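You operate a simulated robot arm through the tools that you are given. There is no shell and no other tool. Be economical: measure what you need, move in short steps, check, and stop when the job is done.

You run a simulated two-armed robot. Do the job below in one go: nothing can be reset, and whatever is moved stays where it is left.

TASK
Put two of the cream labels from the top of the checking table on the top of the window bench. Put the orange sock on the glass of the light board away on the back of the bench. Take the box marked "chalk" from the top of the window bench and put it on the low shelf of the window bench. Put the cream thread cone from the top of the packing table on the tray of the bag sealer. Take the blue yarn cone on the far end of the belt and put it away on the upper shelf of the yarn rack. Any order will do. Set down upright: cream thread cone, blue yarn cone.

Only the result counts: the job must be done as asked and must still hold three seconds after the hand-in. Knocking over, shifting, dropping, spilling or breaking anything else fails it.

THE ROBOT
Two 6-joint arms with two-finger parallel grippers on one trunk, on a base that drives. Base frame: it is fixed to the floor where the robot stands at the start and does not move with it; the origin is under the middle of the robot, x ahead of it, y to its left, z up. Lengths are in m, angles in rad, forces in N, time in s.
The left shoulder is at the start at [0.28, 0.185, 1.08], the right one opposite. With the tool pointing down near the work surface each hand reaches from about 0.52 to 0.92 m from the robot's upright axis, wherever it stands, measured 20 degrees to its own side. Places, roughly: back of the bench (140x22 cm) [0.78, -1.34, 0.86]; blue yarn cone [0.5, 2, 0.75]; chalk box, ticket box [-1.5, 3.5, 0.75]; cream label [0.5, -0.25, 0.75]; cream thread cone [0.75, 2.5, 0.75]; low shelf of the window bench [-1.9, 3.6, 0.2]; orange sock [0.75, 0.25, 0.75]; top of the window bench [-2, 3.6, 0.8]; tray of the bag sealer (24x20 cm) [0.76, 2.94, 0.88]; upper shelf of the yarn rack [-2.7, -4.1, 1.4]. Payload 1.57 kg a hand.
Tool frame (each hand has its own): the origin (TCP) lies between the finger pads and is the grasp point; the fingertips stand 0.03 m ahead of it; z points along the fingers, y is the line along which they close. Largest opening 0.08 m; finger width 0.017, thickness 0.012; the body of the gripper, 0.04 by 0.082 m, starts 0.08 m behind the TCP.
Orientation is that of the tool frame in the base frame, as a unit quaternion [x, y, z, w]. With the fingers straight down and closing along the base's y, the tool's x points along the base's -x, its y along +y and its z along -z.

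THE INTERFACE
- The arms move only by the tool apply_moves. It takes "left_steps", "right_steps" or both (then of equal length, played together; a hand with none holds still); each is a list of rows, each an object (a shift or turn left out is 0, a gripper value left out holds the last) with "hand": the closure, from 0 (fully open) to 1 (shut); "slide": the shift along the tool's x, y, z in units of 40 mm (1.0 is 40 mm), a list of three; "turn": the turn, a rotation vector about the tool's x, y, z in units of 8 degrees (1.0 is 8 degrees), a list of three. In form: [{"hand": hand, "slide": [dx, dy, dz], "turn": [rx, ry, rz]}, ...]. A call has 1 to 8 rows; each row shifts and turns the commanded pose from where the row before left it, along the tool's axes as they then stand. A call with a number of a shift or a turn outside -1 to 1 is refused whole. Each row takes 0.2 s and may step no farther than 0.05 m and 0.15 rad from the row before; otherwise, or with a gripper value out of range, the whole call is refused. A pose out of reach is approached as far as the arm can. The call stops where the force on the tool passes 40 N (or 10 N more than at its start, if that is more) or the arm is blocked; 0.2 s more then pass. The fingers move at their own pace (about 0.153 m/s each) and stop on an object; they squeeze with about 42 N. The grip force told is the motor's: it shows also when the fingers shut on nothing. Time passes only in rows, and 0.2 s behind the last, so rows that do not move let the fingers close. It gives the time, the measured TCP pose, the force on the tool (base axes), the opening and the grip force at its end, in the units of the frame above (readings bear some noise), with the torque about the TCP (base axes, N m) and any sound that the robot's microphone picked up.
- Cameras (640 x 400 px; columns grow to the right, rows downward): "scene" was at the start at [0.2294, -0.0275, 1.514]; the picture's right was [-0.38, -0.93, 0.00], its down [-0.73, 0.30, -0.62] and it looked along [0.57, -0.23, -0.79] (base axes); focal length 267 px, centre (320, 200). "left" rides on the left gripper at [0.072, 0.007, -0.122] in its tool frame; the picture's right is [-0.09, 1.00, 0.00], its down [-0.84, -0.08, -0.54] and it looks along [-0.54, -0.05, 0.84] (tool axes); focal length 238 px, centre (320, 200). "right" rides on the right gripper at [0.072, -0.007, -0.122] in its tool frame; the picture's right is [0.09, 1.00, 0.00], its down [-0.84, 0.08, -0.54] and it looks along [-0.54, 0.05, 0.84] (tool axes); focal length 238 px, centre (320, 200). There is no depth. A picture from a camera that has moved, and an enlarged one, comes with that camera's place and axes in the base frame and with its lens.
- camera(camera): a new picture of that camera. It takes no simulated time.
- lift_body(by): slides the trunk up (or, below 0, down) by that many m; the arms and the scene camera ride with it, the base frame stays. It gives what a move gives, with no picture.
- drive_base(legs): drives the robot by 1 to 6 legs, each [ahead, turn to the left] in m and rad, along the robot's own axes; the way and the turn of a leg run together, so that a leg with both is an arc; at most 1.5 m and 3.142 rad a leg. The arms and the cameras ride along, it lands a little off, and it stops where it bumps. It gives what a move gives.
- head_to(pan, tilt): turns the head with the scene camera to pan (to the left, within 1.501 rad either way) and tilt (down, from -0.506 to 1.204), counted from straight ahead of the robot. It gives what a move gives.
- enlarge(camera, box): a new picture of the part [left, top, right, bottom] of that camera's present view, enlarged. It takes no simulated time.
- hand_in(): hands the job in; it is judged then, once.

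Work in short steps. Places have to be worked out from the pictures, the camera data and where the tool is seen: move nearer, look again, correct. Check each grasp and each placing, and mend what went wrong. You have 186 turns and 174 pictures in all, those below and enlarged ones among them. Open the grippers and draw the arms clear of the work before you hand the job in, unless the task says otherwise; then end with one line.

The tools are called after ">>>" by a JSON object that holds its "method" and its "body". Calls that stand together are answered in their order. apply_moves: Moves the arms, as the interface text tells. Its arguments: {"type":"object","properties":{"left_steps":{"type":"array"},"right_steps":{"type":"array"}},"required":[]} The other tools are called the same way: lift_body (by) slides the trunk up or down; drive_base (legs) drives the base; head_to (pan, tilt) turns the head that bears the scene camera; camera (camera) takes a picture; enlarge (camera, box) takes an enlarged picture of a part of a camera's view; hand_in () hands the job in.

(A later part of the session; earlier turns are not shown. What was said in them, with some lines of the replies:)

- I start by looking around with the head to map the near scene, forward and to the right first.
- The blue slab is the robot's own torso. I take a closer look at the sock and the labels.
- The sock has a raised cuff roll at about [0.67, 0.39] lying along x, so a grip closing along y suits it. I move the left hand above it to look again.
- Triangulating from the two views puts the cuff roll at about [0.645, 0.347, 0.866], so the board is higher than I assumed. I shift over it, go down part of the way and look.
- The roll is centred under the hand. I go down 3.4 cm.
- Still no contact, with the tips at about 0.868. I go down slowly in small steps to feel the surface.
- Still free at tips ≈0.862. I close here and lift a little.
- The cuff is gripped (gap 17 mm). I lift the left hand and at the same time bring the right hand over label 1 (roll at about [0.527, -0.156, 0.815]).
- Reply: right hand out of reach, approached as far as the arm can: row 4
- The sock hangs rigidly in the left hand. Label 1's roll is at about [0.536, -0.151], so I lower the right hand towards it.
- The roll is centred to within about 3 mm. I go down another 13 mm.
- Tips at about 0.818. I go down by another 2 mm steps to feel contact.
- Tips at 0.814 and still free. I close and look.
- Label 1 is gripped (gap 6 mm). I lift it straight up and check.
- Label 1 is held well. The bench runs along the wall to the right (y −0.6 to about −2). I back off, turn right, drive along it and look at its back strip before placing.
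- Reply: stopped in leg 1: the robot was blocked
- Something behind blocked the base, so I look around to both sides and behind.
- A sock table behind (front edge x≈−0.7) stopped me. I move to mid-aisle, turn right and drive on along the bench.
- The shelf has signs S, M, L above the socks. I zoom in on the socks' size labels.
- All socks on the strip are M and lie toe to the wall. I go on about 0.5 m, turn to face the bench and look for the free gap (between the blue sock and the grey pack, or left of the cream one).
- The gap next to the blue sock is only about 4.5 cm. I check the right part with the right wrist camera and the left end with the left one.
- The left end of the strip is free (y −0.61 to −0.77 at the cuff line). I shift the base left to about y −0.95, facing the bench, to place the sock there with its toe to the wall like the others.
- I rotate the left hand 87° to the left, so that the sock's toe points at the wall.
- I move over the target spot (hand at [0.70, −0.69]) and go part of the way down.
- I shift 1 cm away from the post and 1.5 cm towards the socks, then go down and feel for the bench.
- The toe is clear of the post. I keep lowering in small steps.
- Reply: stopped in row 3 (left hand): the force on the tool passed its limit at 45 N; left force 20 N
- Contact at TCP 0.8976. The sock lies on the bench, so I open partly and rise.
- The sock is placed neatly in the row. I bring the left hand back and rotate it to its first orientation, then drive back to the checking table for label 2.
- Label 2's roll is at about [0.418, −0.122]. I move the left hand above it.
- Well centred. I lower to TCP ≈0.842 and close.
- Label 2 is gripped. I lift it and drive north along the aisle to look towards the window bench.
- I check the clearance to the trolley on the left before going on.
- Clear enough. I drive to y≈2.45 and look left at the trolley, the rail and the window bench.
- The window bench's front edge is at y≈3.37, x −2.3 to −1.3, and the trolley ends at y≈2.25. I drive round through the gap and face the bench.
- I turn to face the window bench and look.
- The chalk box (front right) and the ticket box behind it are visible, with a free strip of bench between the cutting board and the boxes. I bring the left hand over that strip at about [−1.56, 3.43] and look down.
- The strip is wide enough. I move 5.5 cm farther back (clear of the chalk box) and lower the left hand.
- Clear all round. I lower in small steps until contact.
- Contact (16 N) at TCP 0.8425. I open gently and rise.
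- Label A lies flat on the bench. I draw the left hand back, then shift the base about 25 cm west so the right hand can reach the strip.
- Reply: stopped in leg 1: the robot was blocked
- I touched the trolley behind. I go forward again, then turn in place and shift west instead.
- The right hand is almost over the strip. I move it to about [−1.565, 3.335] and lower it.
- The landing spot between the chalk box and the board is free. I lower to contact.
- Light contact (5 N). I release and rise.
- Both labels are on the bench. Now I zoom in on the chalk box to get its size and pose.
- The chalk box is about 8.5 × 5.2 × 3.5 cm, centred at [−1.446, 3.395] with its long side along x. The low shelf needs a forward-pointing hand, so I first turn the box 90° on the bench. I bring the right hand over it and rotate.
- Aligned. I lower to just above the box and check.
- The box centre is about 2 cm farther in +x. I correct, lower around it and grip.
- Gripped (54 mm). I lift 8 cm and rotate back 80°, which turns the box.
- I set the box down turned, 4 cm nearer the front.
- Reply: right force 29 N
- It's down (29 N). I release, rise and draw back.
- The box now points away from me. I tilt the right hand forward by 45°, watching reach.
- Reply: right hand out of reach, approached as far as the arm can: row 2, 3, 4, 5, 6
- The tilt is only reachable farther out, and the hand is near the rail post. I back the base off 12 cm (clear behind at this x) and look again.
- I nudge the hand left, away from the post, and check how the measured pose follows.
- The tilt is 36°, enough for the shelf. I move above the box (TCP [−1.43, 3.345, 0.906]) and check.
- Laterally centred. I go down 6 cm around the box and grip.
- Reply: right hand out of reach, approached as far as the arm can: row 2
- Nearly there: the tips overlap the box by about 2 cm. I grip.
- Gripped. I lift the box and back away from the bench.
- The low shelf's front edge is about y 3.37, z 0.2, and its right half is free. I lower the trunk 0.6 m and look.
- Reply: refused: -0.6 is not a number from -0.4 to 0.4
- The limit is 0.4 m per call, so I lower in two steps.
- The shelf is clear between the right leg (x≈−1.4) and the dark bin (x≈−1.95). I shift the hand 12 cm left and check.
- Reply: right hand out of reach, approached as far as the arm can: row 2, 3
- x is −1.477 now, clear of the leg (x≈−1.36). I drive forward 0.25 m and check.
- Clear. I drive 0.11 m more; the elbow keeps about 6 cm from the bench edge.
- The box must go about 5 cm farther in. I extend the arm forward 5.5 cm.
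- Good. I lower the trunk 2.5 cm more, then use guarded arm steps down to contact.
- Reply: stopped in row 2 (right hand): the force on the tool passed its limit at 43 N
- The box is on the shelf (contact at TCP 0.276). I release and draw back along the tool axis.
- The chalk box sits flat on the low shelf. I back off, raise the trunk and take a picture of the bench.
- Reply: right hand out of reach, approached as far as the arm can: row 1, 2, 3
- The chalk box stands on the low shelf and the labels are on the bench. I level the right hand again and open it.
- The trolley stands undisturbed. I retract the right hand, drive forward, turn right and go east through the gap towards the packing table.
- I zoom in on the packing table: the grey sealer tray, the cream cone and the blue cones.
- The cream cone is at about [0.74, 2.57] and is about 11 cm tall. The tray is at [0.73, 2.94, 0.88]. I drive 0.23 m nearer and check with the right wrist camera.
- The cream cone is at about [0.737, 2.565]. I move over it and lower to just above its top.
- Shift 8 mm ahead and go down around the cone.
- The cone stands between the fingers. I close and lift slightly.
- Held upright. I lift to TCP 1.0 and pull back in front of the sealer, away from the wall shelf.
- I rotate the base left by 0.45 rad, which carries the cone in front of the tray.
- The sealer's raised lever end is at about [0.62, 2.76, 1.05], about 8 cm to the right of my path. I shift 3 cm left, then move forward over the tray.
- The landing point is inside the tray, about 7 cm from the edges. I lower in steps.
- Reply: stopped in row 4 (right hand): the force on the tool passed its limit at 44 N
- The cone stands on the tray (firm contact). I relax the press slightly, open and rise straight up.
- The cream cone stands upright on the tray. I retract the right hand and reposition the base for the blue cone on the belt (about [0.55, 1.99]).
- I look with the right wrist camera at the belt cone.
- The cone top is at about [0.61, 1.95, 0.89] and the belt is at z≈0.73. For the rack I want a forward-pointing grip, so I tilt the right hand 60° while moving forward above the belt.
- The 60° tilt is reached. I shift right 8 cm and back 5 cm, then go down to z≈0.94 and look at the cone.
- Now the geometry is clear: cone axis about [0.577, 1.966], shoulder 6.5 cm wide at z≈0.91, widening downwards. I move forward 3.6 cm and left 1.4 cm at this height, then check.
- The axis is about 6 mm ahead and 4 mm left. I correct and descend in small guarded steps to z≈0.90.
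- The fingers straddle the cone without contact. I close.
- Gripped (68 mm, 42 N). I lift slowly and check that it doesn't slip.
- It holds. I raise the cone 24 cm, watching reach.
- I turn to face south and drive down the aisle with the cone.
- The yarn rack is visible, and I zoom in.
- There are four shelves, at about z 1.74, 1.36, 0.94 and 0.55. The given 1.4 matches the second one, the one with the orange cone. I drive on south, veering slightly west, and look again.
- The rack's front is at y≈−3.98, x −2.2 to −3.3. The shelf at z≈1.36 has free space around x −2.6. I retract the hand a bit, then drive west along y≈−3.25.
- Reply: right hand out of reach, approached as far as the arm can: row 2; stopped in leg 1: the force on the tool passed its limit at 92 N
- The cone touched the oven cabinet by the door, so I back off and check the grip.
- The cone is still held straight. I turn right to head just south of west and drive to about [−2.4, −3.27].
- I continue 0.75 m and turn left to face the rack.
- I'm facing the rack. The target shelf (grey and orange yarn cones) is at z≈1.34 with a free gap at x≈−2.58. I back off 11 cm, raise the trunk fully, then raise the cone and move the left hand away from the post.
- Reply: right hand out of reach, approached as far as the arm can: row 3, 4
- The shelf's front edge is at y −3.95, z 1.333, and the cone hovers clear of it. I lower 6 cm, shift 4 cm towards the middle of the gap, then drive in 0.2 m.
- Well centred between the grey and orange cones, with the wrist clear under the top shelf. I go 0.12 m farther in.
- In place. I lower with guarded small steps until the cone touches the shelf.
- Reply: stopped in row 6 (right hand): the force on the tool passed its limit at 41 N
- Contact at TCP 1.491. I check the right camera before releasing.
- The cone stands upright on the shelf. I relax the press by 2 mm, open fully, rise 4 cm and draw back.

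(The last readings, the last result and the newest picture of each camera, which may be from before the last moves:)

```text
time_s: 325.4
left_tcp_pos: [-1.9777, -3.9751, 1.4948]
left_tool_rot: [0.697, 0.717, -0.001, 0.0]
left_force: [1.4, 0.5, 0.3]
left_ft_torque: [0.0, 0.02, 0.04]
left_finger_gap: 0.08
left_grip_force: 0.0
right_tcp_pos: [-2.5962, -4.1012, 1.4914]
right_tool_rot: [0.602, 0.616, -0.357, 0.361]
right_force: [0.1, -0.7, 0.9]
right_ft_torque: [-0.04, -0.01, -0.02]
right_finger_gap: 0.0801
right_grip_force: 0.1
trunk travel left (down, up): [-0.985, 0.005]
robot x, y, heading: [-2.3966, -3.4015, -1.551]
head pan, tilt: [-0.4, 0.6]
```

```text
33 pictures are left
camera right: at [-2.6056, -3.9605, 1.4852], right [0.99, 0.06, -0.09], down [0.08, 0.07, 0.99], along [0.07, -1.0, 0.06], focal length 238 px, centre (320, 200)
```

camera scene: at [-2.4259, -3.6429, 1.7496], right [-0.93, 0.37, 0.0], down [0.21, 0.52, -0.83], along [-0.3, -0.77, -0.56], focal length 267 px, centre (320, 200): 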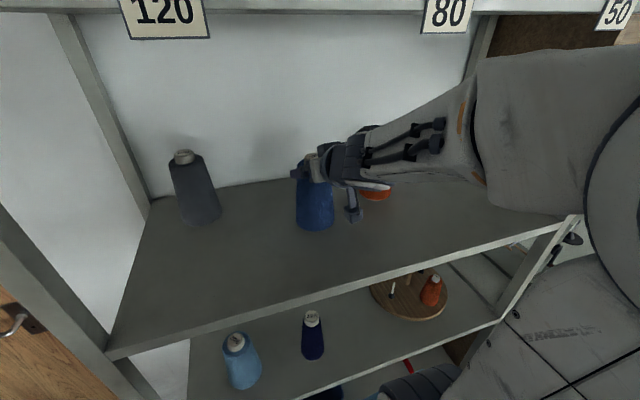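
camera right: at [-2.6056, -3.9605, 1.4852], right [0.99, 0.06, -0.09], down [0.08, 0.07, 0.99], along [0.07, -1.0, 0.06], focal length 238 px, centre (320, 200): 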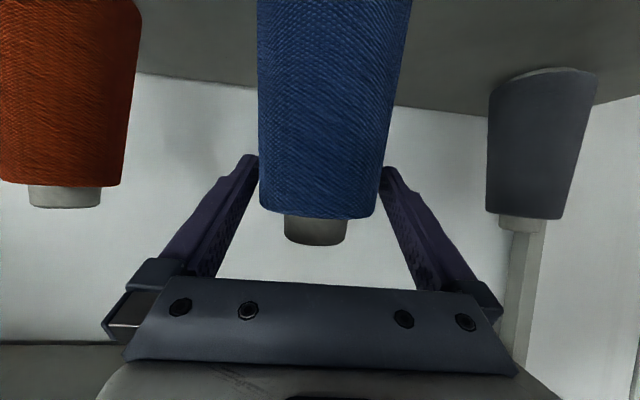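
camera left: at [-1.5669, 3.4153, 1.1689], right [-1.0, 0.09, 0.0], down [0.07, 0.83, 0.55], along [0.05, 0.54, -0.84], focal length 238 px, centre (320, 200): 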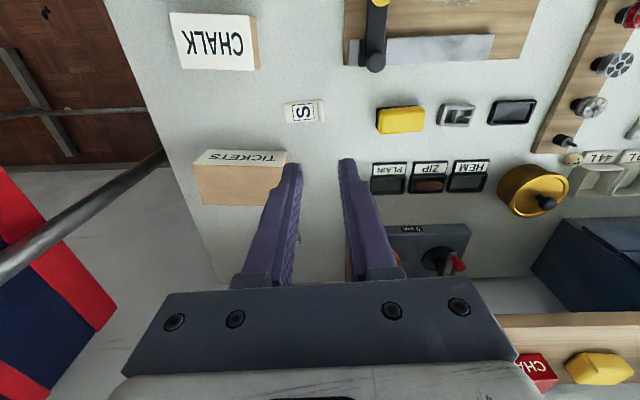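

It stands free. I rise 4 cm slowly, then back the base out.

>>> {"method": "apply_moves", "body": {"right_steps": [{"slide": [-0.3, 0, -0.17]}, {"slide": [-0.3, 0, -0.17]}, {"slide": [-0.3, 0, -0.17]}]}}

>>> {"method": "camera", "body": {"camera": "right"}}

```text
time_s: 326.2
left_tcp_pos: [-1.9789, -3.9761, 1.4959]
left_tool_rot: [0.697, 0.717, -0.001, 0.001]
left_force: [0.4, -0.1, 0.4]
left_ft_torque: [-0.03, 0.02, -0.01]
left_finger_gap: 0.0803
left_grip_force: 0.0
right_tcp_pos: [-2.5956, -4.1011, 1.5317]
right_tool_rot: [0.603, 0.615, -0.357, 0.361]
right_force: [-0.4, -0.3, -0.3]
right_ft_torque: [-0.02, -0.06, -0.05]
right_finger_gap: 0.08
right_grip_force: 0.1
trunk travel left (down, up): [-0.985, 0.005]
robot x, y, heading: [-2.3948, -3.4022, -1.552]
head pan, tilt: [-0.4, 0.6]
```

```text
32 pictures are left
camera right: at [-2.6048, -3.9596, 1.5263], right [0.99, 0.06, -0.08], down [0.08, 0.07, 0.99], along [0.07, -1.0, 0.07], focal length 238 px, centre (320, 200)
```

right: 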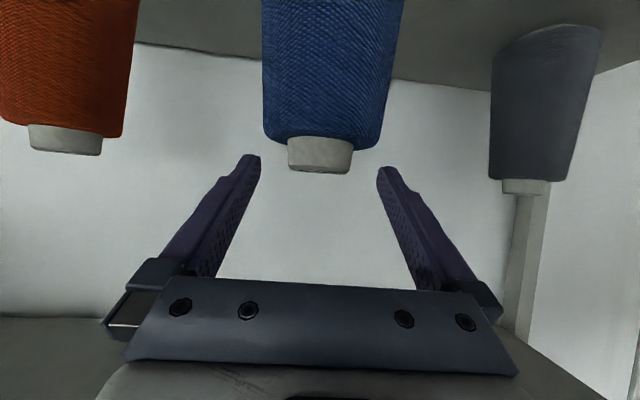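

The cone is free and upright. I back out 0.24 m and take a final look.

>>> {"method": "drive_base", "body": {"legs": [[-0.23, 0]]}}

>>> {"method": "head_to", "body": {"pan": -0.1, "tilt": 0.35}}

>>> {"method": "camera", "body": {"camera": "scene"}}

```text
time_s: 328.0
left_tcp_pos: [-1.9823, -3.7395, 1.4981]
left_tool_rot: [0.697, 0.717, 0.0, 0.0]
left_force: [-0.2, 0.3, 0.2]
left_ft_torque: [0.02, -0.01, -0.01]
left_finger_gap: 0.0799
left_grip_force: 0.0
right_tcp_pos: [-2.5992, -3.8651, 1.5317]
right_tool_rot: [0.602, 0.615, -0.358, 0.362]
right_force: [1.0, -0.6, 0.3]
right_ft_torque: [-0.01, 0.01, -0.01]
right_finger_gap: 0.0797
right_grip_force: 0.1
trunk travel left (down, up): [-0.985, 0.005]
robot x, y, heading: [-2.4022, -3.1692, -1.546]
head pan, tilt: [-0.4, 0.6]
```

```text
time_s: 328.8
left_tcp_pos: [-1.981, -3.7417, 1.4953]
left_tool_rot: [0.696, 0.718, -0.001, 0.0]
left_force: [-0.2, -0.3, -0.8]
left_ft_torque: [0.05, 0.04, 0.0]
left_finger_gap: 0.0801
left_grip_force: 0.0
right_tcp_pos: [-2.5987, -3.8652, 1.531]
right_tool_rot: [0.603, 0.615, -0.358, 0.361]
right_force: [-1.2, -0.1, -0.5]
right_ft_torque: [0.02, -0.03, -0.02]
right_finger_gap: 0.0799
right_grip_force: 0.1
trunk travel left (down, up): [-0.985, 0.005]
robot x, y, heading: [-2.4008, -3.1675, -1.552]
head pan, tilt: [-0.099, 0.351]
```

```text
31 pictures are left
camera scene: at [-2.4053, -3.4186, 1.7721], right [-1.0, 0.08, 0.0], down [0.03, 0.34, -0.94], along [-0.07, -0.94, -0.34], focal length 267 px, centre (320, 200)
```

scene: 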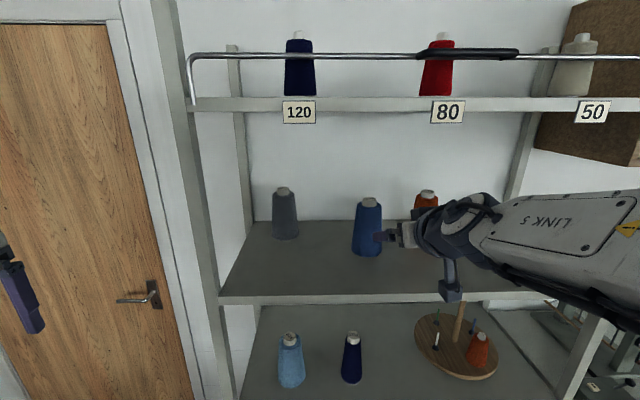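

Everything is placed, the grippers are open and the arms are clear of the work. I hand in.

>>> {"method": "hand_in", "body": {}}

```text
The job is handed in.
```

All five placings are done and the job is handed in; on the way the base bumped the sock table and the trolley, and the blue yarn cone bumped the oven cabinet, with nothing visibly shifted.
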